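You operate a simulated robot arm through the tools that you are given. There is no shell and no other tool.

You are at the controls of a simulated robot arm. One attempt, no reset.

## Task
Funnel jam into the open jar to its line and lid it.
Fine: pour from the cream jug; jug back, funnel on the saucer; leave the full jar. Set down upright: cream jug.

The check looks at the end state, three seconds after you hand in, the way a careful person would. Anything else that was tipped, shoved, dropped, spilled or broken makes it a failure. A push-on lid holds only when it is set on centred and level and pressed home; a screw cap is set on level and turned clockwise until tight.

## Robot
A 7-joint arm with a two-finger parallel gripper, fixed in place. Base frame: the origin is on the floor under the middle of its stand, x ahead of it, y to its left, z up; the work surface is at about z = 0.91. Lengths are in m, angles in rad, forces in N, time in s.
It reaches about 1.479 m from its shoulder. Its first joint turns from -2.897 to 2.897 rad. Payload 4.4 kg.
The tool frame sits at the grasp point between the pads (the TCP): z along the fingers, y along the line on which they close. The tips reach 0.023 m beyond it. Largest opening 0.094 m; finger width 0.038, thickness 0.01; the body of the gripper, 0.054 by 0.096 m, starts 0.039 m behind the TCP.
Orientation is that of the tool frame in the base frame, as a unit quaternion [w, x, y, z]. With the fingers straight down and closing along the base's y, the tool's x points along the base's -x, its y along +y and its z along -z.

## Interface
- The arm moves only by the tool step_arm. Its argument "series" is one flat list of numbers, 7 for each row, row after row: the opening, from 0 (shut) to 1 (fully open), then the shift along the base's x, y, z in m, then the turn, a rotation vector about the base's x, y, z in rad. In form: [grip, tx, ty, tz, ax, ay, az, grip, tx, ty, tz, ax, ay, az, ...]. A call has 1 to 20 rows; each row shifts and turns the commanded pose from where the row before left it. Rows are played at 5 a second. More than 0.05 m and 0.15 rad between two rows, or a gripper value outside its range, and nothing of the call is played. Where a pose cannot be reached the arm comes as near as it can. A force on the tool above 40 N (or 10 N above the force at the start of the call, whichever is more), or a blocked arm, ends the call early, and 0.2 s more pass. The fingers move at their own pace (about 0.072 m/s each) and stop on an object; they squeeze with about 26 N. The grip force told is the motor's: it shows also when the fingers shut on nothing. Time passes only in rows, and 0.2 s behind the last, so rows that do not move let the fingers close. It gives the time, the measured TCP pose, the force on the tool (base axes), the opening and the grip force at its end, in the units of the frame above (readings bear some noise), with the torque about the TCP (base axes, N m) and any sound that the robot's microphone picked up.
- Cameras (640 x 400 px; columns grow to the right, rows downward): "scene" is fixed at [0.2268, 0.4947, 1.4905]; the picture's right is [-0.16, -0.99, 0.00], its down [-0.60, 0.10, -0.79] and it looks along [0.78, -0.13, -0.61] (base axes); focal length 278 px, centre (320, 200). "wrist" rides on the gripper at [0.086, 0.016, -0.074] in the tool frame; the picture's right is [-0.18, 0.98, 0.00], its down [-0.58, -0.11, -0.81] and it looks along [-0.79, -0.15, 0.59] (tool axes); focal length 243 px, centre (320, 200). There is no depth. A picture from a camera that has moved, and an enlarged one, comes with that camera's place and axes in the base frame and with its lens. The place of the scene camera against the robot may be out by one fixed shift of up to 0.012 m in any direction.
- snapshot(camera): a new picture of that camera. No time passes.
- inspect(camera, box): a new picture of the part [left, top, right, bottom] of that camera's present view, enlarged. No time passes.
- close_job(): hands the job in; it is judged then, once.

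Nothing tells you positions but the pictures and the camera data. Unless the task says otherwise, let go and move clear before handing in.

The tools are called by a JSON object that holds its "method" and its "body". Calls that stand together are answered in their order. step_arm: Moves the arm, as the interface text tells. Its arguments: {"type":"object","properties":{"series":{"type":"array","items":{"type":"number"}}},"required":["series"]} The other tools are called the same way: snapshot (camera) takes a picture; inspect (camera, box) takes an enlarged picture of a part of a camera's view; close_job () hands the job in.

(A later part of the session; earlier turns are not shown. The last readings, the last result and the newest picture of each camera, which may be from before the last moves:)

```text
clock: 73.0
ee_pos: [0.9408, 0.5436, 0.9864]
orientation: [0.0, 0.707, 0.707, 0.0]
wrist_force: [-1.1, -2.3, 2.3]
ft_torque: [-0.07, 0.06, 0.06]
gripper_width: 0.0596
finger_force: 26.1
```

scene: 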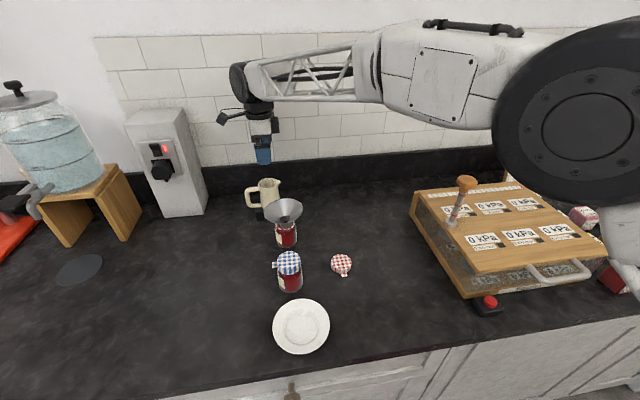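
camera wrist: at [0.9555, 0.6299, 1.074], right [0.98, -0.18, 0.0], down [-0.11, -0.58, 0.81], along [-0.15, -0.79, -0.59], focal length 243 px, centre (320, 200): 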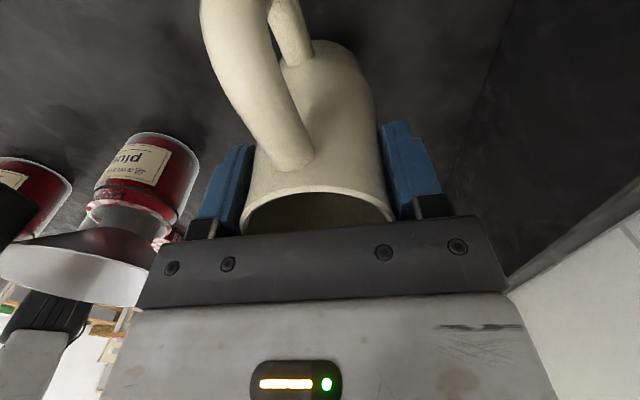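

The jug is resting on the counter. I'm releasing it, rising, and going round to the level view again.

{"method": "step_arm", "body": {"series": [0.8, 0, 0, 0, 0, 0, 0, 1, 0, 0, 0, 0, 0, 0, 1, 0, 0, 0, 0, 0, 0, 1, 0, 0, 0.02, 0, 0, 0, 1, 0, 0, 0.03, 0, 0, 0, 1, 0, 0, 0.04, 0, 0, 0, 1, 0, 0, 0.04, 0, 0, 0, 1, 0, 0, 0.0198, 0, 0, 0, 1, -0.0297, 0.0295, 0, 0, 0, 0, 1, -0.0297, 0.0295, 0, 0, 0, 0, 1, -0.0297, 0.0295, 0, 0, 0, 0, 1, -0.0297, 0.0295, 0, 0, 0, 0, 1, 0, 0, -0.02, -0.126, 0, 0, 1, 0, 0, -0.025, -0.126, 0, 0, 1, 0, 0, -0.025, -0.126, 0, 0, 1, 0, 0, -0.025, -0.126, 0, 0, 1, 0, 0, -0.025, -0.126, 0, 0, 1, 0, 0, 0, 0, 0, 0]}}

{"method": "inspect", "body": {"camera": "wrist", "box": [274, 130, 338, 170]}}

{"method": "inspect", "body": {"camera": "wrist", "box": [306, 132, 338, 156]}}

{"method": "inspect", "body": {"camera": "wrist", "box": [276, 136, 308, 160]}}

{"method": "snapshot", "body": {"camera": "wrist"}}

```text
clock: 76.8
ee_pos: [0.8214, 0.6606, 1.0134]
orientation: [0.22, 0.672, 0.672, -0.22]
wrist_force: [0.3, -0.5, 0.2]
ft_torque: [0.0, 0.01, 0.01]
gripper_width: 0.094
finger_force: 0.0
```

```text
10.00 times, centred on (306, 150) of wrist
camera zoom: at [0.8374, 0.7741, 1.0249], right [0.98, -0.15, 0.11], down [-0.11, 0.01, 0.99], along [-0.15, -0.99, -0.01], focal length 2426 px, centre (460, 700)
```

zoom: 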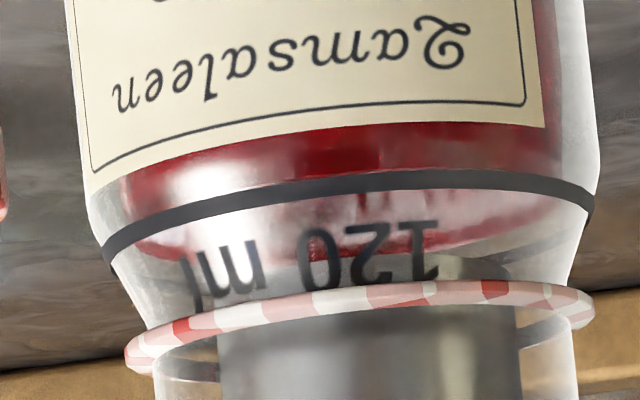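

```text
16.00 times, centred on (322, 144) of wrist
camera zoom: at [0.8374, 0.7741, 1.0249], right [0.98, -0.15, 0.11], down [-0.11, 0.01, 0.99], along [-0.15, -0.99, -0.01], focal length 3882 px, centre (288, 1096)
```

zoom: 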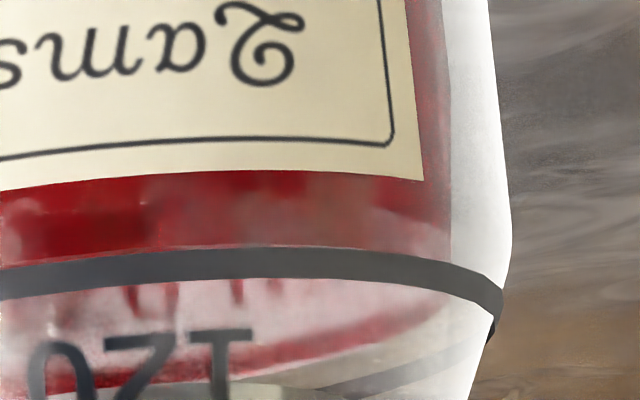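

```text
16.00 times, centred on (292, 148) of wrist
camera zoom: at [0.8374, 0.7741, 1.0249], right [0.98, -0.15, 0.11], down [-0.11, 0.01, 0.99], along [-0.15, -0.99, -0.01], focal length 3882 px, centre (768, 1032)
```

zoom: 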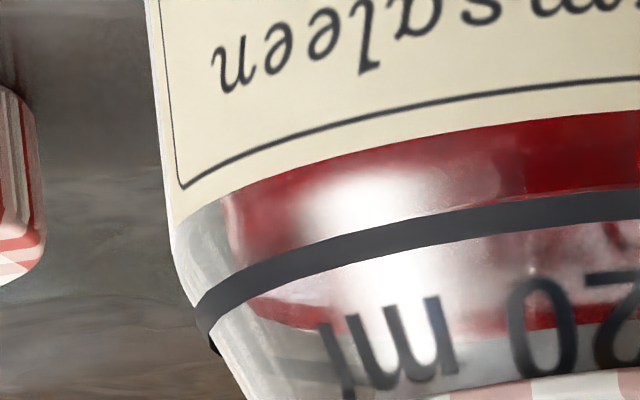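

```text
taken
camera wrist: at [0.8374, 0.7741, 1.0249], right [0.98, -0.15, 0.11], down [-0.11, 0.01, 0.99], along [-0.15, -0.99, -0.01], focal length 243 px, centre (320, 200)
```

wrist: 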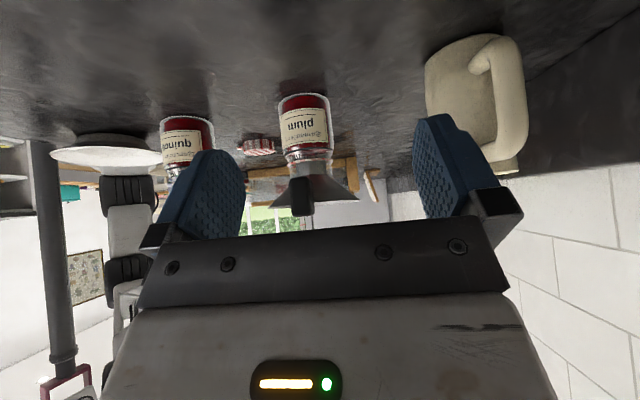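

The surface is now right at the line, matching the quince jar. Next I'm straightening the tool and moving above the funnel handle to take the funnel off.

{"method": "step_arm", "body": {"series": [1, 0, 0, 0.025, 0.126, 0, 0, 1, 0, 0, 0.025, 0.126, 0, 0, 1, 0, 0, 0.025, 0.126, 0, 0, 1, 0, 0, 0.025, 0.126, 0, 0, 1, 0, 0, 0.02, 0.126, 0, 0, 0.55, -0.0149, -0.0411, 0, 0, 0, 0, 0.55, -0.0149, -0.0412, 0, 0, 0, 0, 0.55, 0, 0, 0, 0, 0, 0]}}

{"method": "snapshot", "body": {"camera": "wrist"}}

{"method": "inspect", "body": {"camera": "wrist", "box": [250, 30, 410, 190]}}

{"method": "inspect", "body": {"camera": "scene", "box": [230, 150, 340, 250]}}

```text
clock: 78.6
ee_pos: [0.7885, 0.5781, 1.1346]
orientation: [0.0, 0.707, 0.707, 0.0]
wrist_force: [0.7, 0.5, -0.1]
ft_torque: [0.0, 0.0, 0.0]
gripper_width: 0.0518
finger_force: 0.1
```

```text
taken
camera wrist: at [0.804, 0.6656, 1.2088], right [0.98, -0.18, 0.0], down [-0.11, -0.58, 0.81], along [-0.15, -0.79, -0.59], focal length 243 px, centre (320, 200)
```

wrist: 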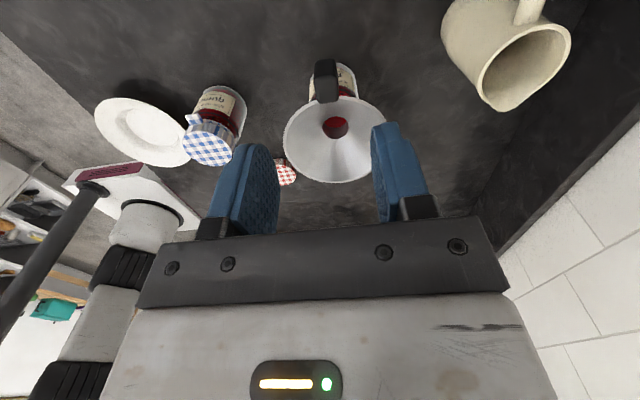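

```text
2.50 times, centred on (330, 110) of wrist
camera zoom: at [0.804, 0.6656, 1.2088], right [0.98, -0.18, 0.0], down [-0.11, -0.58, 0.81], along [-0.15, -0.79, -0.59], focal length 606 px, centre (295, 425)
```

zoom: 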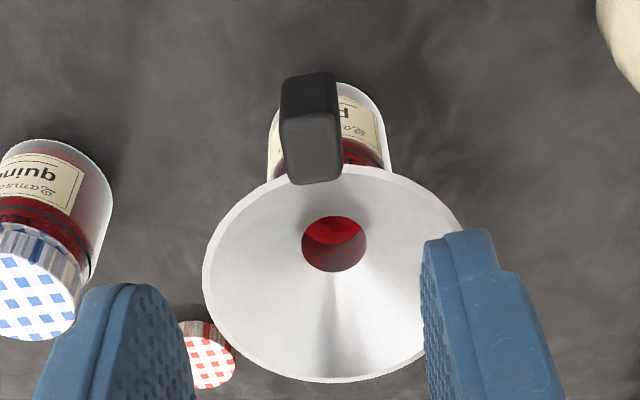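

```text
4.00 times, centred on (285, 200) of scene
camera zoom: at [0.2268, 0.4947, 1.4905], right [-0.16, -0.99, 0.0], down [-0.6, 0.1, -0.79], along [0.78, -0.13, -0.61], focal length 1111 px, centre (460, 200)
```

zoom: 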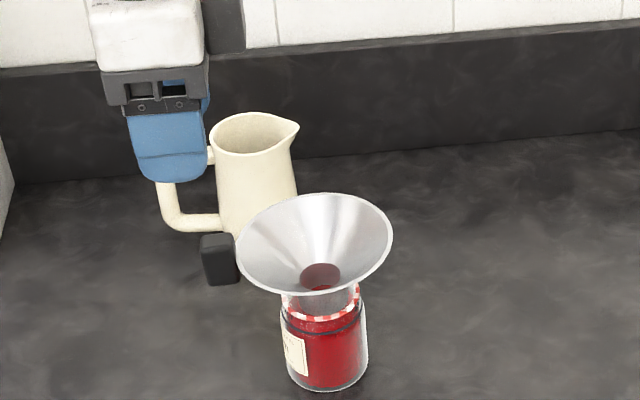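

The funnel is empty of jam on its cone and the handle is nearly centred between the fingers. I'm re-reading the pose to refine centring before going down.

{"method": "step_arm", "body": {"series": [0.55, 0, 0, -0.04, 0, 0, 0, 0.55, 0, 0, 0, 0, 0, 0]}}

{"method": "inspect", "body": {"camera": "wrist", "box": [250, 60, 410, 220]}}

```text
clock: 79.2
ee_pos: [0.7903, 0.5797, 1.0943]
orientation: [0.0, 0.707, 0.707, 0.0]
wrist_force: [0.4, -0.1, 0.2]
ft_torque: [-0.02, 0.0, -0.04]
gripper_width: 0.0516
finger_force: 0.1
```

```text
2.50 times, centred on (330, 140) of wrist
camera zoom: at [0.8064, 0.6665, 1.1701], right [0.98, -0.18, 0.0], down [-0.11, -0.58, 0.81], along [-0.15, -0.79, -0.59], focal length 606 px, centre (295, 350)
```

zoom: 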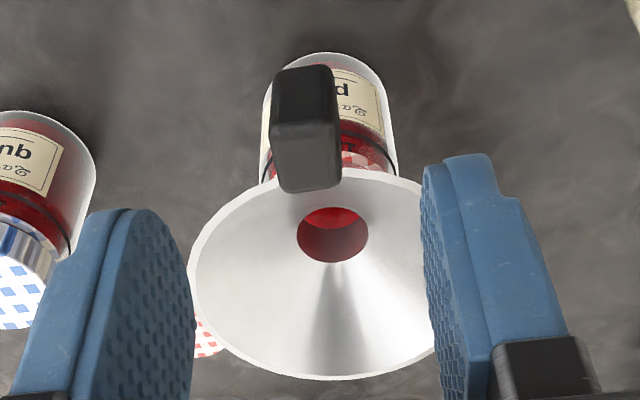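

The handle is about 2 mm to +x of centre. I'm correcting, descending to the release height and closing on the handle.

{"method": "step_arm", "body": {"series": [0.55, 0.0015, 0.001, -0.026, 0, 0, 0, 0.55, 0, 0, -0.026, 0, 0, 0, 0.55, 0, 0, -0.0244, 0, 0, 0, 0.55, 0, 0, 0, 0, 0, 0]}}

{"method": "snapshot", "body": {"camera": "wrist"}}

```text
clock: 80.2
ee_pos: [0.7931, 0.5819, 1.0162]
orientation: [0.0, 0.707, 0.707, 0.0]
wrist_force: [-1.0, 0.2, -0.1]
ft_torque: [0.02, 0.01, -0.02]
gripper_width: 0.0515
finger_force: 0.1
```

```text
taken
camera wrist: at [0.8089, 0.6678, 1.0933], right [0.98, -0.18, 0.0], down [-0.11, -0.58, 0.81], along [-0.15, -0.79, -0.59], focal length 243 px, centre (320, 200)
```

wrist: 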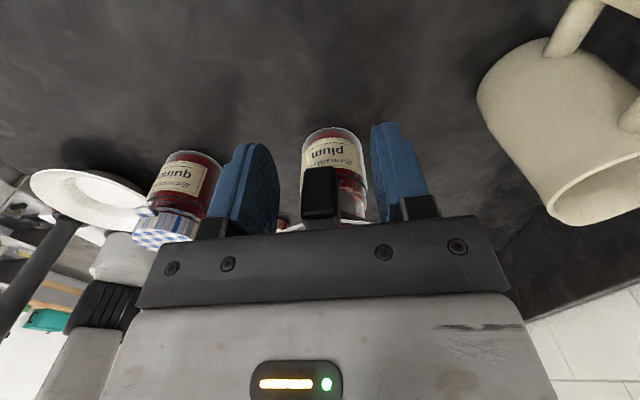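

The handle sits between the pads. I'm closing on it.

{"method": "step_arm", "body": {"series": [0.35, 0, 0, 0, 0, 0, 0, 0, 0, 0, 0, 0, 0, 0, 0, 0, 0, 0, 0, 0, 0, 0, 0, 0, 0, 0, 0, 0, 0, 0, 0, 0, 0, 0, 0]}}

{"method": "inspect", "body": {"camera": "scene", "box": [240, 170, 340, 250]}}

```text
clock: 81.4
ee_pos: [0.7935, 0.5812, 1.0193]
orientation: [0.0, 0.707, 0.707, 0.0]
wrist_force: [-0.5, 0.6, 1.4]
ft_torque: [-0.13, 0.03, -0.02]
gripper_width: 0.0175
finger_force: 26.0
```

```text
5.00 times, centred on (290, 210) of scene
camera zoom: at [0.2268, 0.4947, 1.4905], right [-0.16, -0.99, 0.0], down [-0.6, 0.1, -0.79], along [0.78, -0.13, -0.61], focal length 1389 px, centre (470, 150)
```

zoom: 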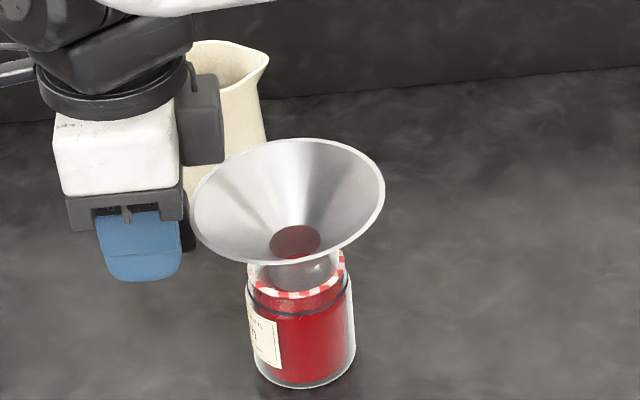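

The funnel handle is gripped. I'm lifting straight up slowly and pausing above the jar so any drip falls in.

{"method": "step_arm", "body": {"series": [0, 0, 0, 0.006, 0, 0, 0, 0, 0, 0, 0.008, 0, 0, 0, 0, 0, 0, 0.01, 0, 0, 0, 0, 0, 0, 0.01, 0, 0, 0, 0, 0, 0, 0.01, 0, 0, 0, 0, 0, 0, 0, 0, 0, 0, 0, 0, 0, 0, 0, 0, 0, 0, 0, 0, 0, 0, 0, 0]}}

{"method": "inspect", "body": {"camera": "scene", "box": [240, 170, 340, 250]}}

{"method": "inspect", "body": {"camera": "scene", "box": [270, 200, 310, 230]}}

```text
clock: 83.2
ee_pos: [0.794, 0.5805, 1.0632]
orientation: [0.0, 0.708, 0.707, 0.0]
wrist_force: [0.9, 0.3, -1.4]
ft_torque: [0.08, 0.07, -0.01]
gripper_width: 0.0176
finger_force: 25.6
```

```text
5.00 times, centred on (290, 210) of scene
camera zoom: at [0.2268, 0.4947, 1.4905], right [-0.16, -0.99, 0.0], down [-0.6, 0.1, -0.79], along [0.78, -0.13, -0.61], focal length 1389 px, centre (470, 150)
```

zoom: 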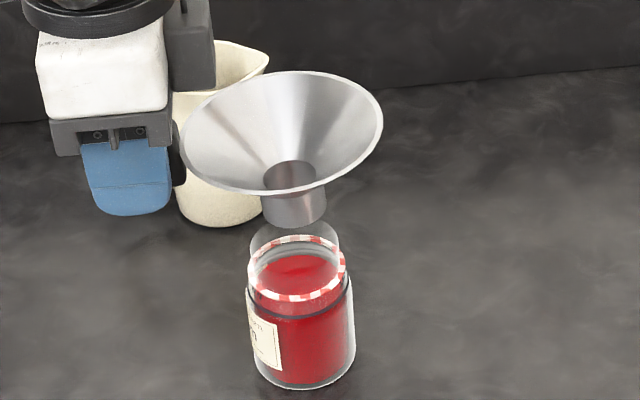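

```text
13.33 times, centred on (290, 215) of scene
camera zoom: at [0.2268, 0.4947, 1.4905], right [-0.16, -0.99, 0.0], down [-0.6, 0.1, -0.79], along [0.78, -0.13, -0.61], focal length 3703 px, centre (720, 0)
```

zoom: 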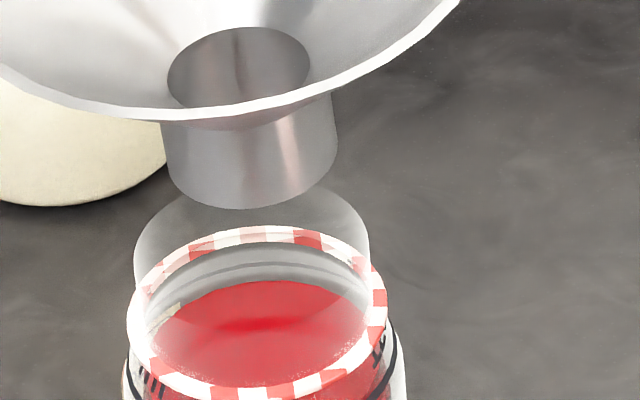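

The funnel came out clean with no drip, and the jar surface is undisturbed. I'm raising it and carrying it back over the saucer, passing above the quince jar.

{"method": "step_arm", "body": {"series": [0, 0, 0, 0.025, 0, 0, 0, 0, 0, 0, 0.03, 0, 0, 0, 0, -0.025, -0.001, 0.005, 0, 0, 0, 0, -0.038, -0.0018, 0, 0, 0, 0, 0, -0.038, -0.0018, 0, 0, 0, 0, 0, -0.038, -0.0018, 0, 0, 0, 0, 0, -0.038, -0.0018, 0, 0, 0, 0, 0, -0.038, -0.0018, 0, 0, 0, 0, 0, -0.035, -0.0015, 0, 0, 0, 0, 0, -0.021, -0.001, 0, 0, 0, 0, 0, 0, 0, 0, 0, 0, 0]}}

{"method": "snapshot", "body": {"camera": "wrist"}}

{"method": "snapshot", "body": {"camera": "scene"}}

{"method": "inspect", "body": {"camera": "scene", "box": [220, 230, 360, 360]}}

```text
clock: 85.6
ee_pos: [0.5225, 0.5679, 1.1236]
orientation: [0.0, 0.707, 0.707, 0.001]
wrist_force: [-0.3, 0.3, -0.5]
ft_torque: [0.12, -0.01, 0.01]
gripper_width: 0.0177
finger_force: 26.4
```

```text
taken
camera wrist: at [0.539, 0.6542, 1.1993], right [0.98, -0.18, 0.0], down [-0.11, -0.58, 0.81], along [-0.15, -0.79, -0.59], focal length 243 px, centre (320, 200)
```

wrist: 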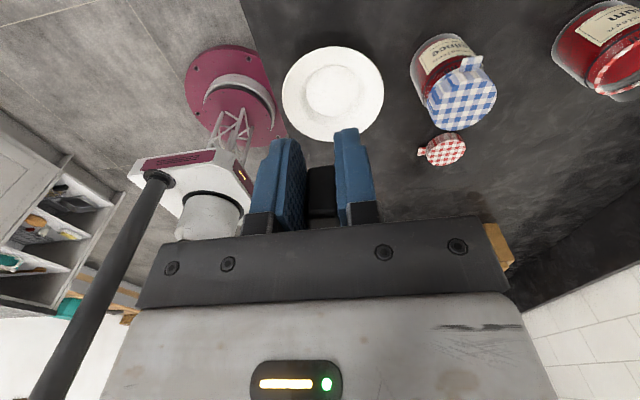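

```text
taken
```

scene: 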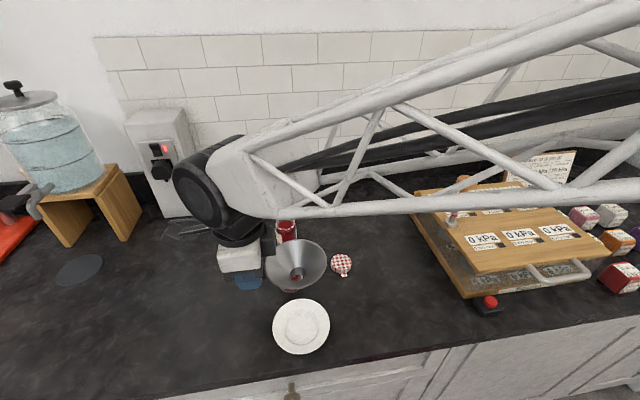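

```text
3.08 times, centred on (290, 295) of scene
camera zoom: at [0.2268, 0.4947, 1.4905], right [-0.16, -0.99, 0.0], down [-0.6, 0.1, -0.79], along [0.78, -0.13, -0.61], focal length 854 px, centre (412, -92)
```

zoom: 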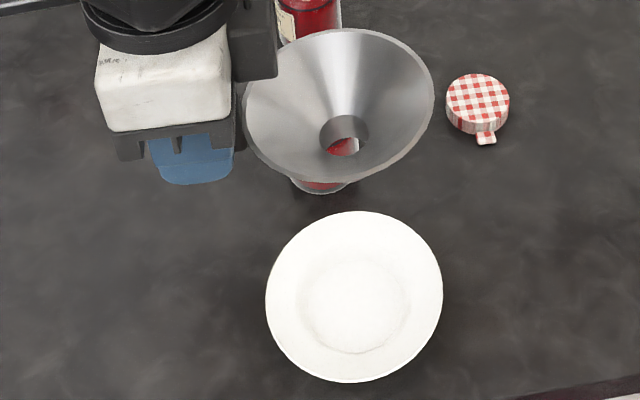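

The funnel hangs over the saucer, aligned within a couple of mm. I'm lowering it to just above contact.

{"method": "step_arm", "body": {"series": [0, 0, 0, -0.04, 0, 0, 0, 0, 0, 0, -0.04, 0, 0, 0, 0, 0, 0, -0.035, 0, 0, 0, 0, 0, 0, -0.02, 0, 0, 0, 0, 0, 0, -0.01, 0, 0, 0, 0, 0, 0, 0, 0, 0, 0]}}

{"method": "inspect", "body": {"camera": "scene", "box": [230, 270, 350, 370]}}

{"method": "snapshot", "body": {"camera": "wrist"}}

```text
clock: 87.0
ee_pos: [0.524, 0.5685, 0.9773]
orientation: [0.0, 0.707, 0.707, -0.001]
wrist_force: [-1.1, 0.1, -0.9]
ft_torque: [0.1, 0.05, -0.01]
gripper_width: 0.0179
finger_force: 26.2
```

```text
4.00 times, centred on (290, 320) of scene
camera zoom: at [0.2268, 0.4947, 1.4905], right [-0.16, -0.99, 0.0], down [-0.6, 0.1, -0.79], along [0.78, -0.13, -0.61], focal length 1111 px, centre (440, -280)
```

zoom: 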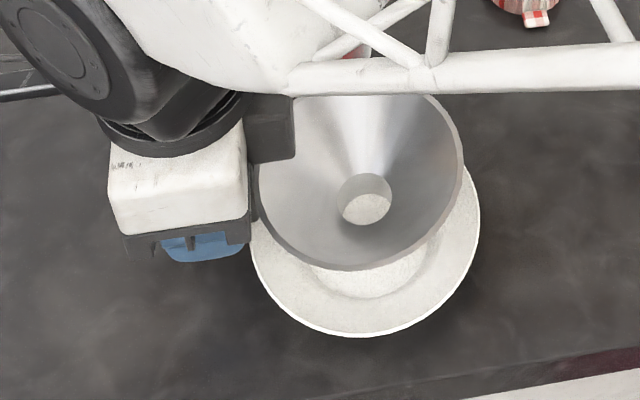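

```text
taken
camera wrist: at [0.5385, 0.6544, 1.0526], right [0.98, -0.18, 0.0], down [-0.11, -0.58, 0.81], along [-0.15, -0.79, -0.59], focal length 243 px, centre (320, 200)
```

wrist: 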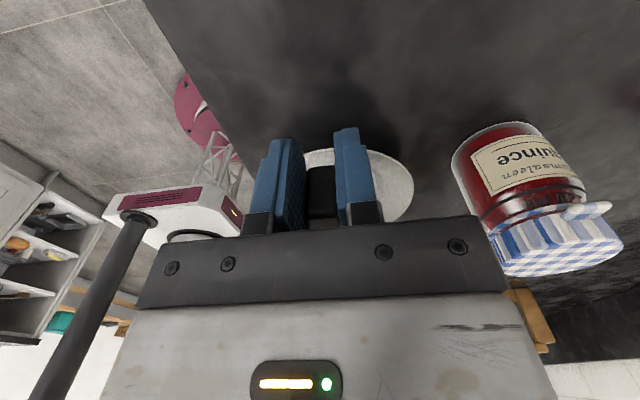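

The funnel is about a centimetre above the saucer well and centred. I'm lowering gently to contact.

{"method": "step_arm", "body": {"series": [0, 0, 0, -0.005, 0, 0, 0, 0, 0, 0, -0.004, 0, 0, 0, 0, 0, 0, -0.002, 0, 0, 0, 0, 0, 0, 0, 0, 0, 0]}}

```text
clock: 88.0
ee_pos: [0.5234, 0.5665, 0.9666]
orientation: [0.0, 0.707, 0.707, 0.001]
wrist_force: [-0.3, 0.4, -1.8]
ft_torque: [0.08, 0.01, 0.0]
gripper_width: 0.0177
finger_force: 25.7
```

{"method": "step_arm", "body": {"series": [0, 0, 0, -0.0015, 0, 0, 0, 0, 0, 0, 0, 0, 0, 0]}}

```text
clock: 88.6
ee_pos: [0.5228, 0.5683, 0.9652]
orientation: [0.0, 0.707, 0.707, 0.0]
wrist_force: [-0.2, -0.3, -1.4]
ft_torque: [0.06, 0.04, -0.01]
gripper_width: 0.0178
finger_force: 26.0
```

{"method": "step_arm", "body": {"series": [0, 0, 0, -0.0015, 0, 0, 0, 0, 0, 0, 0, 0, 0, 0]}}

```text
clock: 89.2
ee_pos: [0.5233, 0.5677, 0.9646]
orientation: [0.001, 0.707, 0.708, 0.001]
wrist_force: [-0.4, 0.4, -2.0]
ft_torque: [0.08, -0.01, 0.0]
gripper_width: 0.0182
finger_force: 26.1
```

{"method": "step_arm", "body": {"series": [0, 0, 0, -0.0015, 0, 0, 0, 0, 0, 0, 0, 0, 0, 0, 0, 0, 0, -0.001, 0, 0, 0, 0, 0, 0, 0, 0, 0, 0]}}

{"method": "inspect", "body": {"camera": "scene", "box": [230, 270, 350, 370]}}

```text
clock: 90.2
ee_pos: [0.5244, 0.5677, 0.9619]
orientation: [-0.001, 0.707, 0.707, 0.0]
wrist_force: [0.5, 0.7, -1.5]
ft_torque: [0.06, -0.03, 0.03]
gripper_width: 0.0179
finger_force: 26.1
```

```text
4.00 times, centred on (290, 320) of scene
camera zoom: at [0.2268, 0.4947, 1.4905], right [-0.16, -0.99, 0.0], down [-0.6, 0.1, -0.79], along [0.78, -0.13, -0.61], focal length 1111 px, centre (440, -280)
```

zoom: 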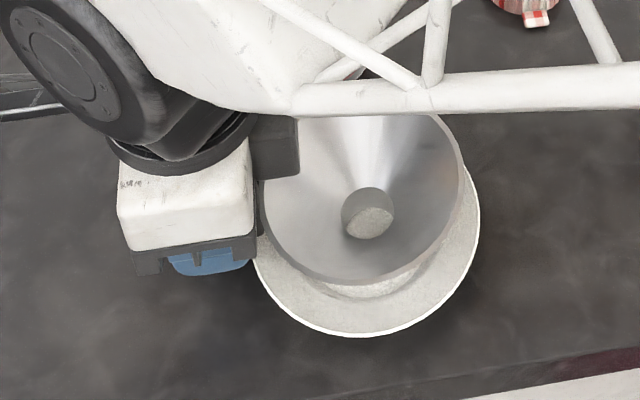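

Still hanging by a hair since the funnel is held a few degrees nose-up. I'm continuing in 1 mm steps, watching the fingertip clearance over the saucer edge.

{"method": "step_arm", "body": {"series": [0, 0, 0, -0.001, 0, 0, 0, 0, 0, 0, 0, 0, 0, 0, 0, 0, 0, -0.001, 0, 0, 0, 0, 0, 0, 0, 0, 0, 0]}}

```text
clock: 91.2
ee_pos: [0.5235, 0.5665, 0.9606]
orientation: [-0.001, 0.707, 0.707, 0.0]
wrist_force: [-0.2, -0.1, -1.2]
ft_torque: [0.09, 0.0, 0.04]
gripper_width: 0.0179
finger_force: 26.4
```

The funnel is tilted with its far side a little high, so I'm rolling the tool slightly to level it, which also lowers the stem onto the saucer.

{"method": "step_arm", "body": {"series": [0, 0, 0, 0, 0.015, 0, 0, 0, 0, 0, 0, 0.015, 0, 0, 0, 0, 0, 0, 0, 0, 0]}}

{"method": "inspect", "body": {"camera": "scene", "box": [230, 270, 350, 370]}}

```text
clock: 92.0
ee_pos: [0.5226, 0.5671, 0.9614]
orientation: [-0.01, 0.707, 0.707, 0.011]
wrist_force: [-0.1, -0.1, 13.2]
ft_torque: [-0.83, 0.02, -0.02]
gripper_width: 0.0179
finger_force: 26.0
```

```text
4.00 times, centred on (290, 320) of scene
camera zoom: at [0.2268, 0.4947, 1.4905], right [-0.16, -0.99, 0.0], down [-0.6, 0.1, -0.79], along [0.78, -0.13, -0.61], focal length 1111 px, centre (440, -280)
```

zoom: 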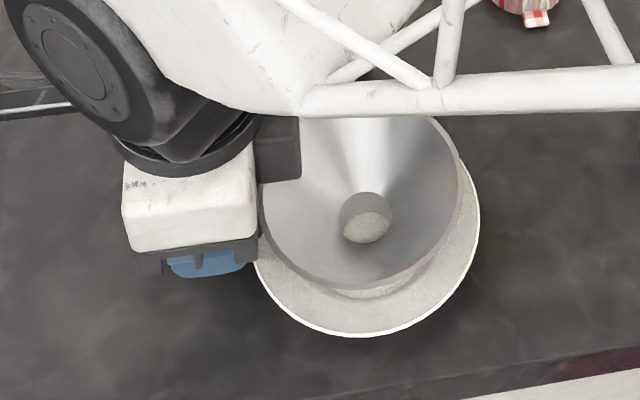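

Contact with the saucer (13 N). I'm easing off slightly before letting go.

{"method": "step_arm", "body": {"series": [0, 0, 0, 0.0005, -0.008, 0, 0, 0, 0, 0, 0, 0, 0, 0]}}

```text
clock: 92.6
ee_pos: [0.5225, 0.5684, 0.9606]
orientation: [-0.008, 0.707, 0.707, 0.008]
wrist_force: [1.5, 5.4, 9.3]
ft_torque: [-0.48, -0.04, 0.06]
gripper_width: 0.0177
finger_force: 26.1
```

{"method": "step_arm", "body": {"series": [0, 0, 0, 0.001, -0.008, 0, 0, 0, 0, 0, 0, 0, 0, 0]}}

```text
clock: 93.2
ee_pos: [0.5229, 0.5669, 0.9607]
orientation: [-0.004, 0.707, 0.707, 0.004]
wrist_force: [0.4, 0.4, -1.3]
ft_torque: [0.07, -0.02, -0.02]
gripper_width: 0.0179
finger_force: 25.8
```

{"method": "step_arm", "body": {"series": [0, 0, 0, 0, 0.006, 0, 0, 0, 0, 0, 0, 0, 0, 0]}}

```text
clock: 93.8
ee_pos: [0.5225, 0.5675, 0.9617]
orientation: [-0.007, 0.707, 0.707, 0.007]
wrist_force: [-0.6, -0.1, -2.4]
ft_torque: [0.08, -0.01, 0.0]
gripper_width: 0.0177
finger_force: 26.3
```

{"method": "step_arm", "body": {"series": [0, 0, 0, -0.0005, 0.004, 0, 0, 0, 0, 0, 0, 0, 0, 0]}}

```text
clock: 94.4
ee_pos: [0.5234, 0.5673, 0.9604]
orientation: [-0.009, 0.707, 0.707, 0.008]
wrist_force: [-0.5, 0.0, 1.6]
ft_torque: [-0.02, 0.0, -0.02]
gripper_width: 0.018
finger_force: 25.9
```

The funnel rests lightly on the saucer. I'm opening the fingers slowly.

{"method": "step_arm", "body": {"series": [0.25, 0, 0, 0, 0, 0, 0, 0.4, 0, 0, 0, 0, 0, 0, 0.55, 0, 0, 0, 0, 0, 0, 0.55, 0, 0, 0, 0, 0, 0]}}

{"method": "inspect", "body": {"camera": "scene", "box": [230, 270, 350, 370]}}

{"method": "snapshot", "body": {"camera": "wrist"}}

```text
clock: 95.4
ee_pos: [0.5232, 0.568, 0.9607]
orientation: [-0.008, 0.707, 0.707, 0.008]
wrist_force: [-1.0, -0.3, 0.3]
ft_torque: [0.03, -0.01, 0.01]
gripper_width: 0.0518
finger_force: 0.1
```

```text
4.00 times, centred on (290, 320) of scene
camera zoom: at [0.2268, 0.4947, 1.4905], right [-0.16, -0.99, 0.0], down [-0.6, 0.1, -0.79], along [0.78, -0.13, -0.61], focal length 1111 px, centre (440, -280)
```

zoom: 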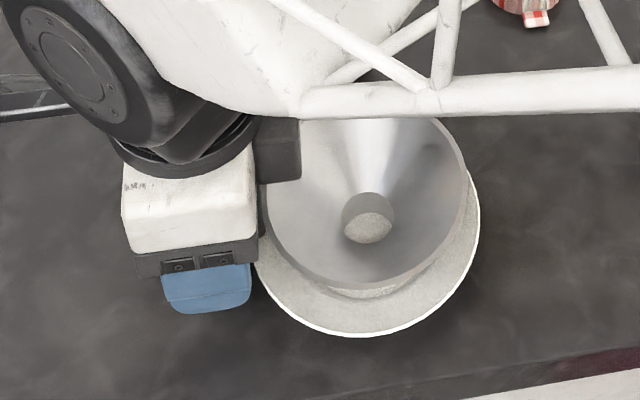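

```text
taken
camera wrist: at [0.5383, 0.6522, 1.0381], right [0.98, -0.18, 0.0], down [-0.11, -0.6, 0.79], along [-0.15, -0.78, -0.61], focal length 243 px, centre (320, 200)
```

wrist: 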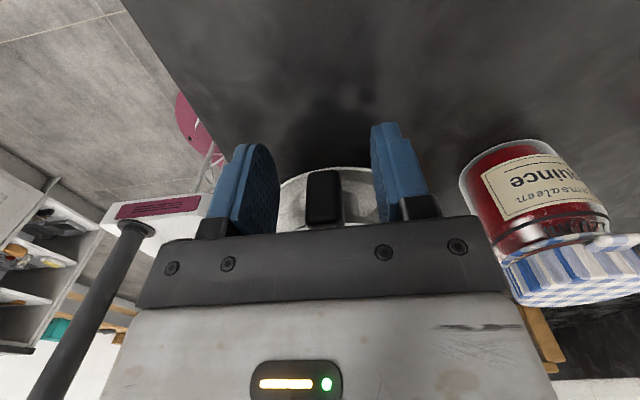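

The funnel stands on the saucer by itself. I'm rising clear and undoing the small roll.

{"method": "step_arm", "body": {"series": [0.55, 0, 0.001, 0.015, 0, 0, 0, 0.55, 0, 0.001, 0.03, 0, 0, 0, 0.55, 0, 0, 0.04, 0, 0, 0, 0.55, 0, 0, 0.04, -0.024, 0, 0, 0.8, 0, 0, 0.04, 0, 0, 0, 0.8, 0, 0, 0, 0, 0, 0]}}

{"method": "snapshot", "body": {"camera": "wrist"}}

{"method": "inspect", "body": {"camera": "scene", "box": [230, 250, 370, 370]}}

```text
clock: 96.8
ee_pos: [0.523, 0.5726, 1.1254]
orientation: [-0.001, 0.707, 0.707, 0.0]
wrist_force: [0.3, 0.6, 0.6]
ft_torque: [0.01, -0.02, 0.02]
gripper_width: 0.0751
finger_force: 0.0
```

```text
taken
camera wrist: at [0.5382, 0.6591, 1.2024], right [0.98, -0.18, 0.0], down [-0.11, -0.58, 0.81], along [-0.15, -0.79, -0.59], focal length 243 px, centre (320, 200)
```

wrist: 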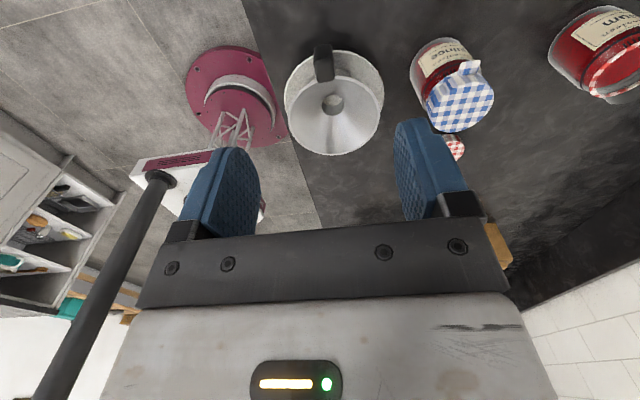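

```text
3.33 times, centred on (300, 310) of scene
camera zoom: at [0.2268, 0.4947, 1.4905], right [-0.16, -0.99, 0.0], down [-0.6, 0.1, -0.79], along [0.78, -0.13, -0.61], focal length 926 px, centre (387, -167)
```

zoom: 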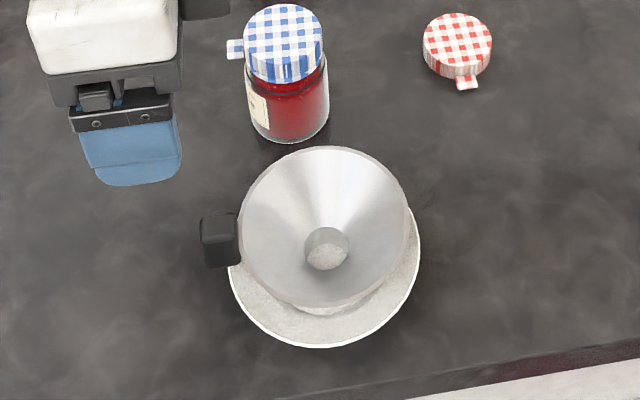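

The funnel is stable on the saucer. Next is the lid: I'm turning the tool back so the fingers close along y (its tab points to −x) and moving above it near (0.683, 0.370).

{"method": "step_arm", "body": {"series": [1, 0.01455, -0.0184, 0, 0, 0, 0.1428, 1, 0.01455, -0.0184, 0, 0, 0, 0.1428, 1, 0.01455, -0.0184, 0, 0, 0, 0.1428, 1, 0.01455, -0.0184, 0, 0, 0, 0.1428, 1, 0.01455, -0.0184, 0, 0, 0, 0.1428, 1, 0.01455, -0.0184, 0, 0, 0, 0.1428, 1, 0.01455, -0.0184, 0, 0, 0, 0.1428, 1, 0.01455, -0.0184, 0, 0, 0, 0.1428, 1, 0.01455, -0.0184, 0, 0, 0, 0.1428, 1, 0.01455, -0.0184, 0, 0, 0, 0.1428, 1, 0.01455, -0.0184, 0, 0, 0, 0.1428, 1, 0, 0, 0, 0, 0, 0]}}

{"method": "snapshot", "body": {"camera": "wrist"}}

{"method": "inspect", "body": {"camera": "wrist", "box": [240, 20, 420, 180]}}

{"method": "snapshot", "body": {"camera": "scene"}}

```text
clock: 99.4
ee_pos: [0.6823, 0.3651, 1.1259]
orientation: [0.0, 0.0, 1.0, 0.0]
wrist_force: [-1.1, -0.6, 0.2]
ft_torque: [-0.04, 0.01, -0.03]
gripper_width: 0.094
finger_force: 0.1
```

```text
taken
camera wrist: at [0.595, 0.3816, 1.2023], right [0.18, 0.98, 0.0], down [0.58, -0.11, 0.81], along [0.79, -0.15, -0.59], focal length 243 px, centre (320, 200)
```

wrist: 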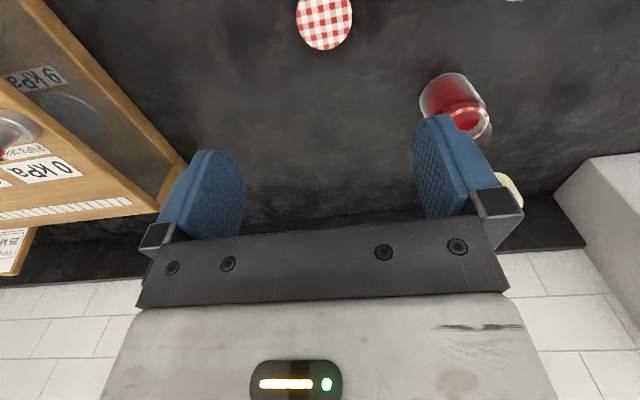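

```text
2.50 times, centred on (330, 100) of wrist
camera zoom: at [0.595, 0.3816, 1.2023], right [0.18, 0.98, 0.0], down [0.58, -0.11, 0.81], along [0.79, -0.15, -0.59], focal length 606 px, centre (295, 450)
```

zoom: 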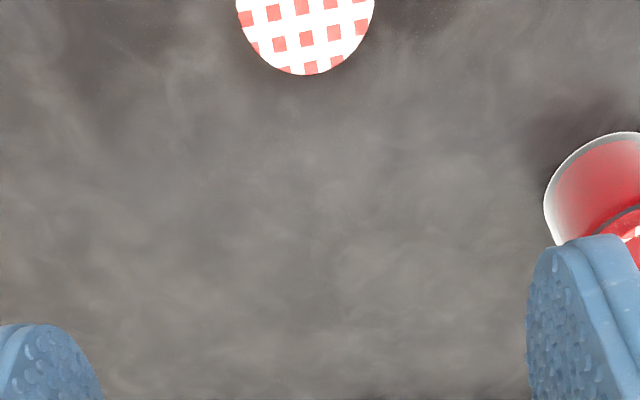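

```text
taken
```

scene: 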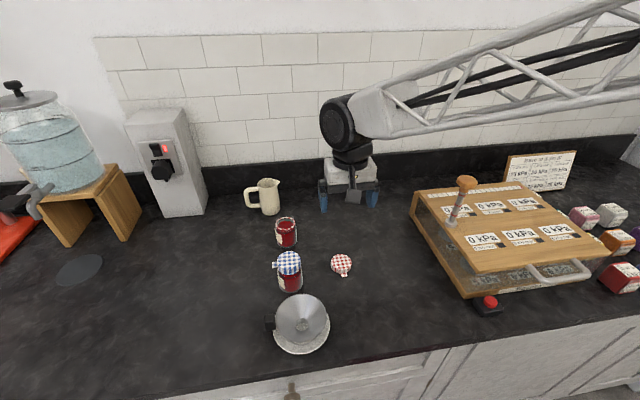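

The lid is near (0.680, 0.370) and the funnel, jar and jug all look fine. I'm descending halfway to check centring on the lid.

{"method": "step_arm", "body": {"series": [1, -0.002, 0.0035, -0.04, 0, 0, 0, 1, 0, 0, -0.04, 0, 0, 0, 1, 0, 0, -0.035, 0, 0, 0, 1, 0, 0, 0, 0, 0, 0]}}

{"method": "snapshot", "body": {"camera": "wrist"}}

{"method": "inspect", "body": {"camera": "wrist", "box": [250, 40, 410, 160]}}

{"method": "inspect", "body": {"camera": "scene", "box": [300, 190, 400, 290]}}

```text
clock: 100.4
ee_pos: [0.679, 0.37, 1.0116]
orientation: [-0.001, 0.001, 1.0, 0.0]
wrist_force: [0.2, 0.1, -1.1]
ft_torque: [-0.04, 0.0, 0.03]
gripper_width: 0.0937
finger_force: 0.1
```

```text
taken
camera wrist: at [0.5929, 0.3859, 1.0875], right [0.18, 0.98, 0.0], down [0.58, -0.11, 0.81], along [0.79, -0.15, -0.59], focal length 243 px, centre (320, 200)
```

wrist: 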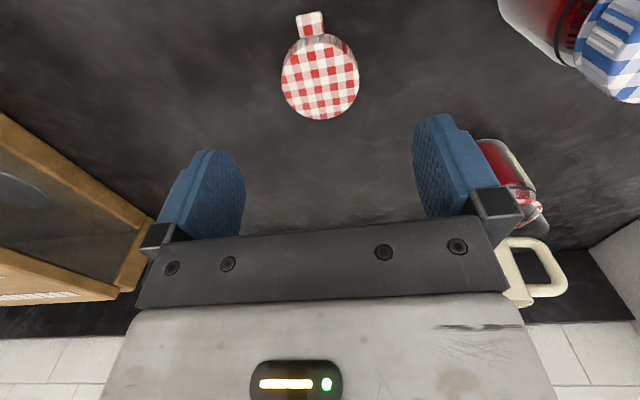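

```text
3.33 times, centred on (330, 100) of wrist
camera zoom: at [0.5929, 0.3859, 1.0875], right [0.18, 0.98, 0.0], down [0.58, -0.11, 0.81], along [0.79, -0.15, -0.59], focal length 809 px, centre (287, 533)
```

zoom: 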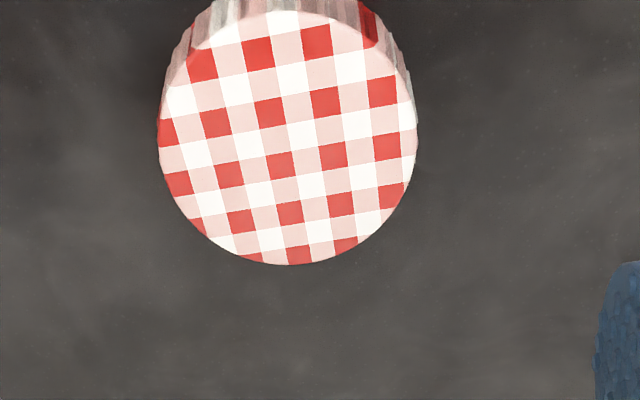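

```text
4.00 times, centred on (350, 240) of scene
camera zoom: at [0.2268, 0.4947, 1.4905], right [-0.16, -0.99, 0.0], down [-0.6, 0.1, -0.79], along [0.78, -0.13, -0.61], focal length 1111 px, centre (200, 40)
```

zoom: 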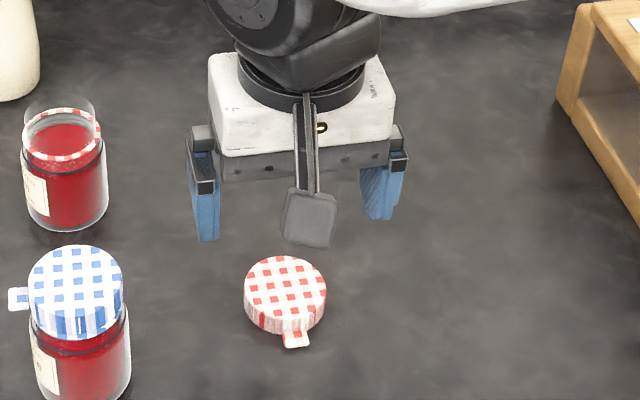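

The lid is centred between the fingers (lid centre ≈ (0.678, 0.371)). I'm descending to about z 0.938, with fingertips a few mm above the counter.

{"method": "step_arm", "body": {"series": [1, -0.0005, 0.0008, -0.03, 0, 0, 0, 1, 0, 0, -0.03, 0, 0, 0, 1, 0, 0, -0.0125, 0, 0, 0, 1, 0, 0, 0, 0, 0, 0]}}

{"method": "snapshot", "body": {"camera": "wrist"}}

{"method": "inspect", "body": {"camera": "scene", "box": [300, 210, 390, 290]}}

```text
clock: 101.4
ee_pos: [0.6794, 0.3705, 0.9394]
orientation: [0.0, 0.0, 1.0, 0.0]
wrist_force: [-0.5, -0.4, 0.3]
ft_torque: [0.01, 0.0, 0.02]
gripper_width: 0.094
finger_force: 0.0
```

```text
taken
camera wrist: at [0.5929, 0.3862, 1.0156], right [0.18, 0.98, 0.0], down [0.58, -0.11, 0.81], along [0.79, -0.15, -0.59], focal length 243 px, centre (320, 200)
```

wrist: 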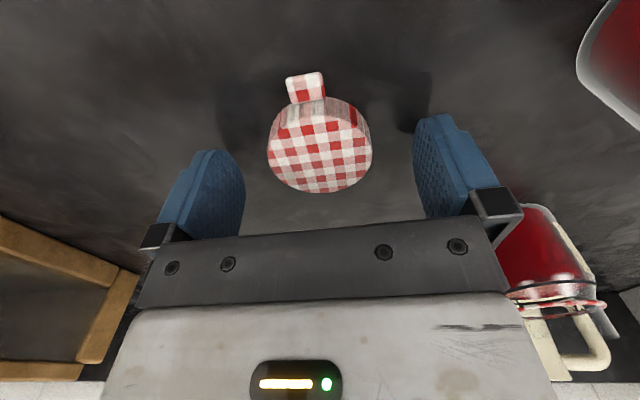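

```text
5.00 times, centred on (345, 250) of scene
camera zoom: at [0.2268, 0.4947, 1.4905], right [-0.16, -0.99, 0.0], down [-0.6, 0.1, -0.79], along [0.78, -0.13, -0.61], focal length 1389 px, centre (195, -50)
```

zoom: 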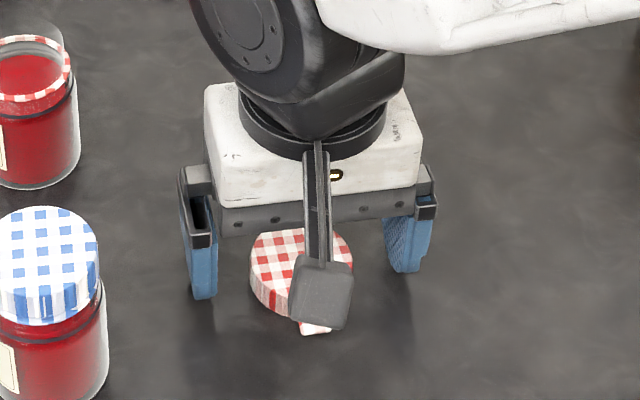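

Fingers straddle the lid. I'm lowering 1.5 mm more and closing.

{"method": "step_arm", "body": {"series": [1, 0, 0, -0.0015, 0, 0, 0, 0.75, 0, 0, 0, 0, 0, 0, 0.4, 0, 0, 0, 0, 0, 0, 0, 0, 0, 0, 0, 0, 0, 0, 0, 0, 0, 0, 0, 0, 0, 0, 0, 0, 0, 0, 0]}}

{"method": "snapshot", "body": {"camera": "wrist"}}

{"method": "inspect", "body": {"camera": "wrist", "box": [240, 60, 400, 220]}}

```text
clock: 102.8
ee_pos: [0.6784, 0.3693, 0.9386]
orientation: [0.0, 0.0, 1.0, 0.0]
wrist_force: [0.4, 0.1, 0.3]
ft_torque: [-0.01, -0.03, 0.03]
gripper_width: 0.0517
finger_force: 26.3
```

```text
taken
camera wrist: at [0.5926, 0.3867, 1.0133], right [0.18, 0.98, 0.0], down [0.58, -0.11, 0.81], along [0.79, -0.15, -0.59], focal length 243 px, centre (320, 200)
```

wrist: 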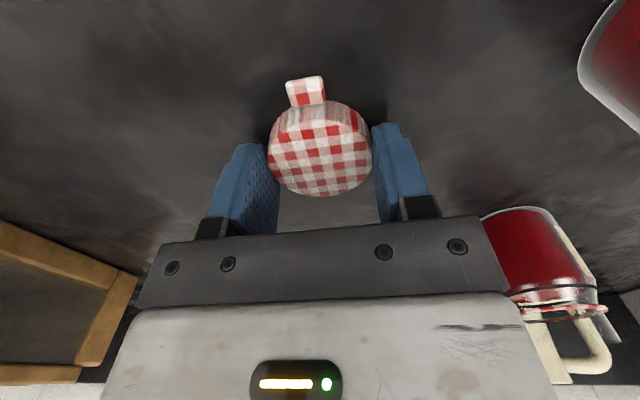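

```text
2.50 times, centred on (320, 140) of wrist
camera zoom: at [0.5926, 0.3867, 1.0133], right [0.18, 0.98, 0.0], down [0.58, -0.11, 0.81], along [0.79, -0.15, -0.59], focal length 606 px, centre (320, 350)
```

zoom: 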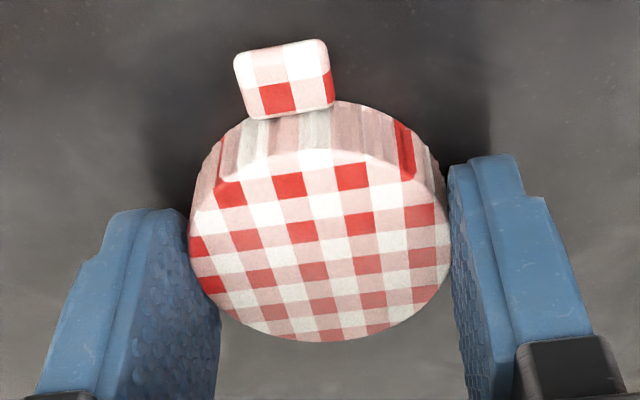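

The lid is held by its skirt at 51.7 mm with its centre about 2 mm to −x of the TCP. I'm lifting it and moving above the jar to measure the mouth.

{"method": "step_arm", "body": {"series": [0, 0, 0, 0.01, 0, 0, 0, 0, 0, 0, 0.03, 0, 0, 0, 0, 0, 0, 0.04, 0, 0, 0, 0, 0, 0, 0.04, 0, 0, 0, 0, 0, 0, 0.03, 0, 0, 0, 0, 0.0286, 0.0338, 0, 0, 0, 0, 0, 0.0286, 0.0338, 0, 0, 0, 0, 0, 0.0286, 0.0338, 0, 0, 0, 0, 0, 0.0286, 0.0338, 0, 0, 0, 0, 0, 0, 0, 0, 0, 0, 0]}}

{"method": "snapshot", "body": {"camera": "wrist"}}

{"method": "inspect", "body": {"camera": "wrist", "box": [240, 20, 400, 200]}}

{"method": "inspect", "body": {"camera": "scene", "box": [240, 140, 350, 250]}}

```text
clock: 105.0
ee_pos: [0.796, 0.5074, 1.086]
orientation: [0.0, 0.0, 1.0, 0.0]
wrist_force: [0.5, 0.2, -0.3]
ft_torque: [-0.01, -0.01, -0.01]
gripper_width: 0.0514
finger_force: 25.7
```

```text
taken
camera wrist: at [0.7086, 0.5244, 1.1606], right [0.18, 0.98, 0.0], down [0.58, -0.11, 0.81], along [0.79, -0.15, -0.59], focal length 243 px, centre (320, 200)
```

wrist: 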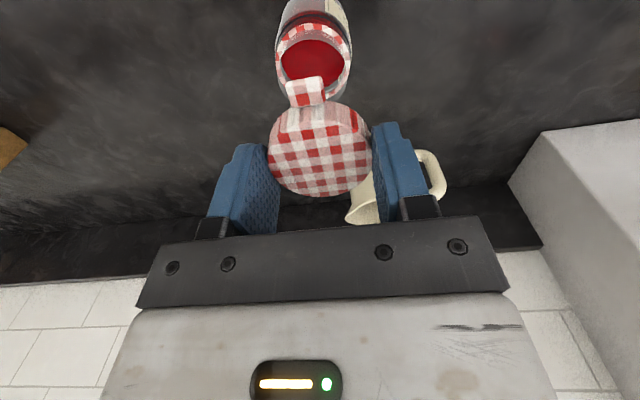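

```text
2.22 times, centred on (320, 110) of wrist
camera zoom: at [0.7086, 0.5244, 1.1606], right [0.18, 0.98, 0.0], down [0.58, -0.11, 0.81], along [0.79, -0.15, -0.59], focal length 539 px, centre (320, 400)
```

zoom: 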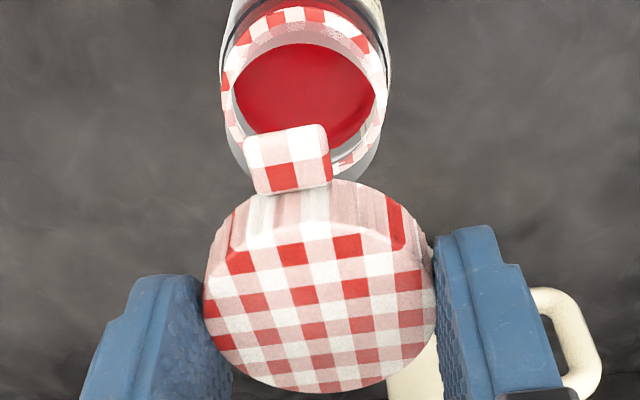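

```text
3.64 times, centred on (295, 195) of scene
camera zoom: at [0.2268, 0.4947, 1.4905], right [-0.16, -0.99, 0.0], down [-0.6, 0.1, -0.79], along [0.78, -0.13, -0.61], focal length 1010 px, centre (411, 218)
```

zoom: 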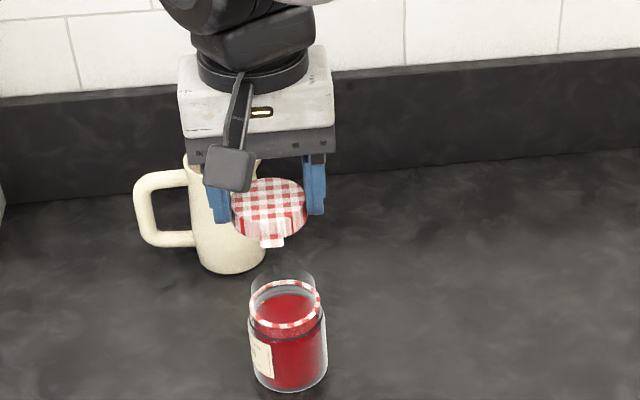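

{"method": "inspect", "body": {"camera": "wrist", "box": [265, 0, 365, 110]}}

{"method": "inspect", "body": {"camera": "scene", "box": [265, 180, 310, 250]}}

```text
3.64 times, centred on (315, 55) of wrist
camera zoom: at [0.7086, 0.5244, 1.1606], right [0.18, 0.98, 0.0], down [0.58, -0.11, 0.81], along [0.79, -0.15, -0.59], focal length 882 px, centre (338, 727)
```

zoom: 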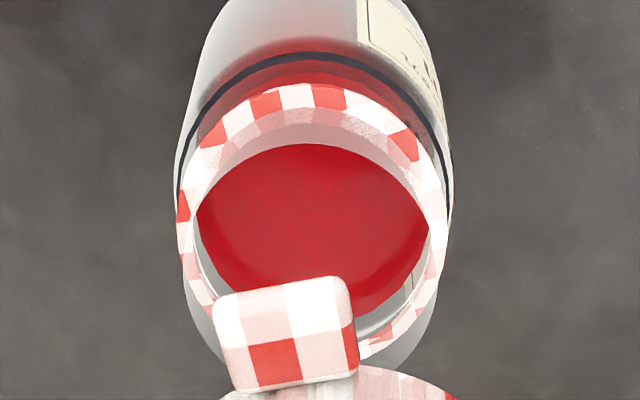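

```text
5.71 times, centred on (288, 215) of scene
camera zoom: at [0.2268, 0.4947, 1.4905], right [-0.16, -0.99, 0.0], down [-0.6, 0.1, -0.79], along [0.78, -0.13, -0.61], focal length 1587 px, centre (506, 114)
```

zoom: 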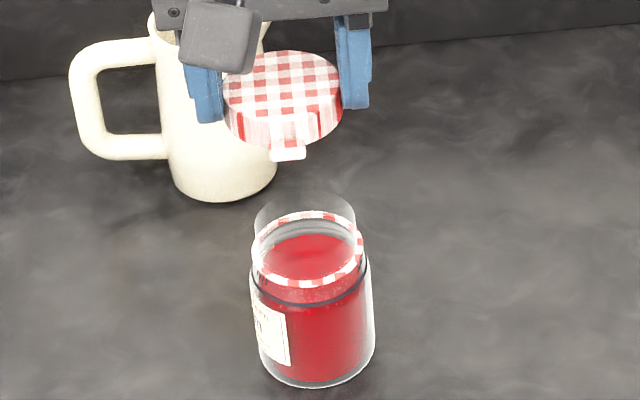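

The view gives the jar mouth about 4–5 mm to −y and under 1 mm in x from the lid. I'm correcting and lowering to about 2 cm above the rim to re-check.

{"method": "step_arm", "body": {"series": [0, -0.0006, -0.0043, -0.02, 0, 0, 0, 0, 0, 0, -0.016, 0, 0, 0, 0, 0, 0, -0.01, 0, 0, 0, 0, 0, 0, 0, 0, 0, 0]}}

{"method": "inspect", "body": {"camera": "wrist", "box": [250, 30, 390, 200]}}

{"method": "inspect", "body": {"camera": "scene", "box": [268, 190, 308, 240]}}

```text
clock: 106.0
ee_pos: [0.7939, 0.5032, 1.0421]
orientation: [-0.001, 0.0, 1.0, 0.0]
wrist_force: [0.8, -0.7, 0.3]
ft_torque: [0.0, -0.03, -0.02]
gripper_width: 0.0514
finger_force: 25.7
```

```text
2.35 times, centred on (320, 115) of wrist
camera zoom: at [0.7058, 0.5193, 1.1173], right [0.18, 0.98, 0.0], down [0.58, -0.11, 0.81], along [0.79, -0.15, -0.59], focal length 571 px, centre (320, 400)
```

zoom: 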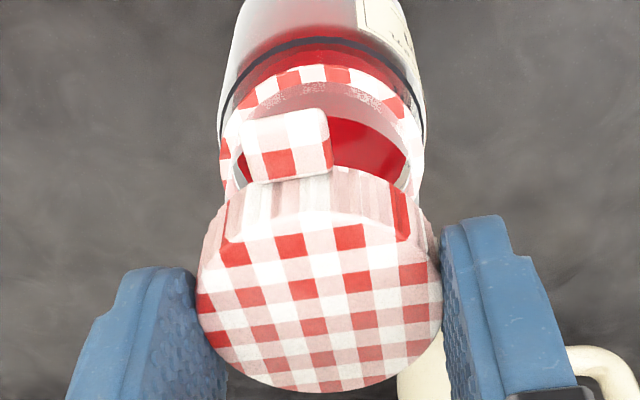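

```text
8.00 times, centred on (288, 215) of scene
camera zoom: at [0.2268, 0.4947, 1.4905], right [-0.16, -0.99, 0.0], down [-0.6, 0.1, -0.79], along [0.78, -0.13, -0.61], focal length 2222 px, centre (576, 80)
```

zoom: 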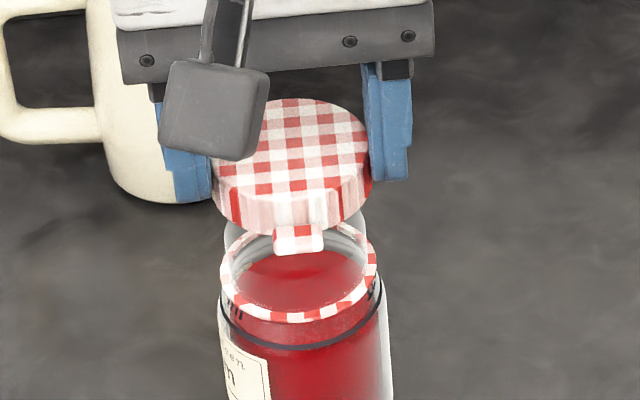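

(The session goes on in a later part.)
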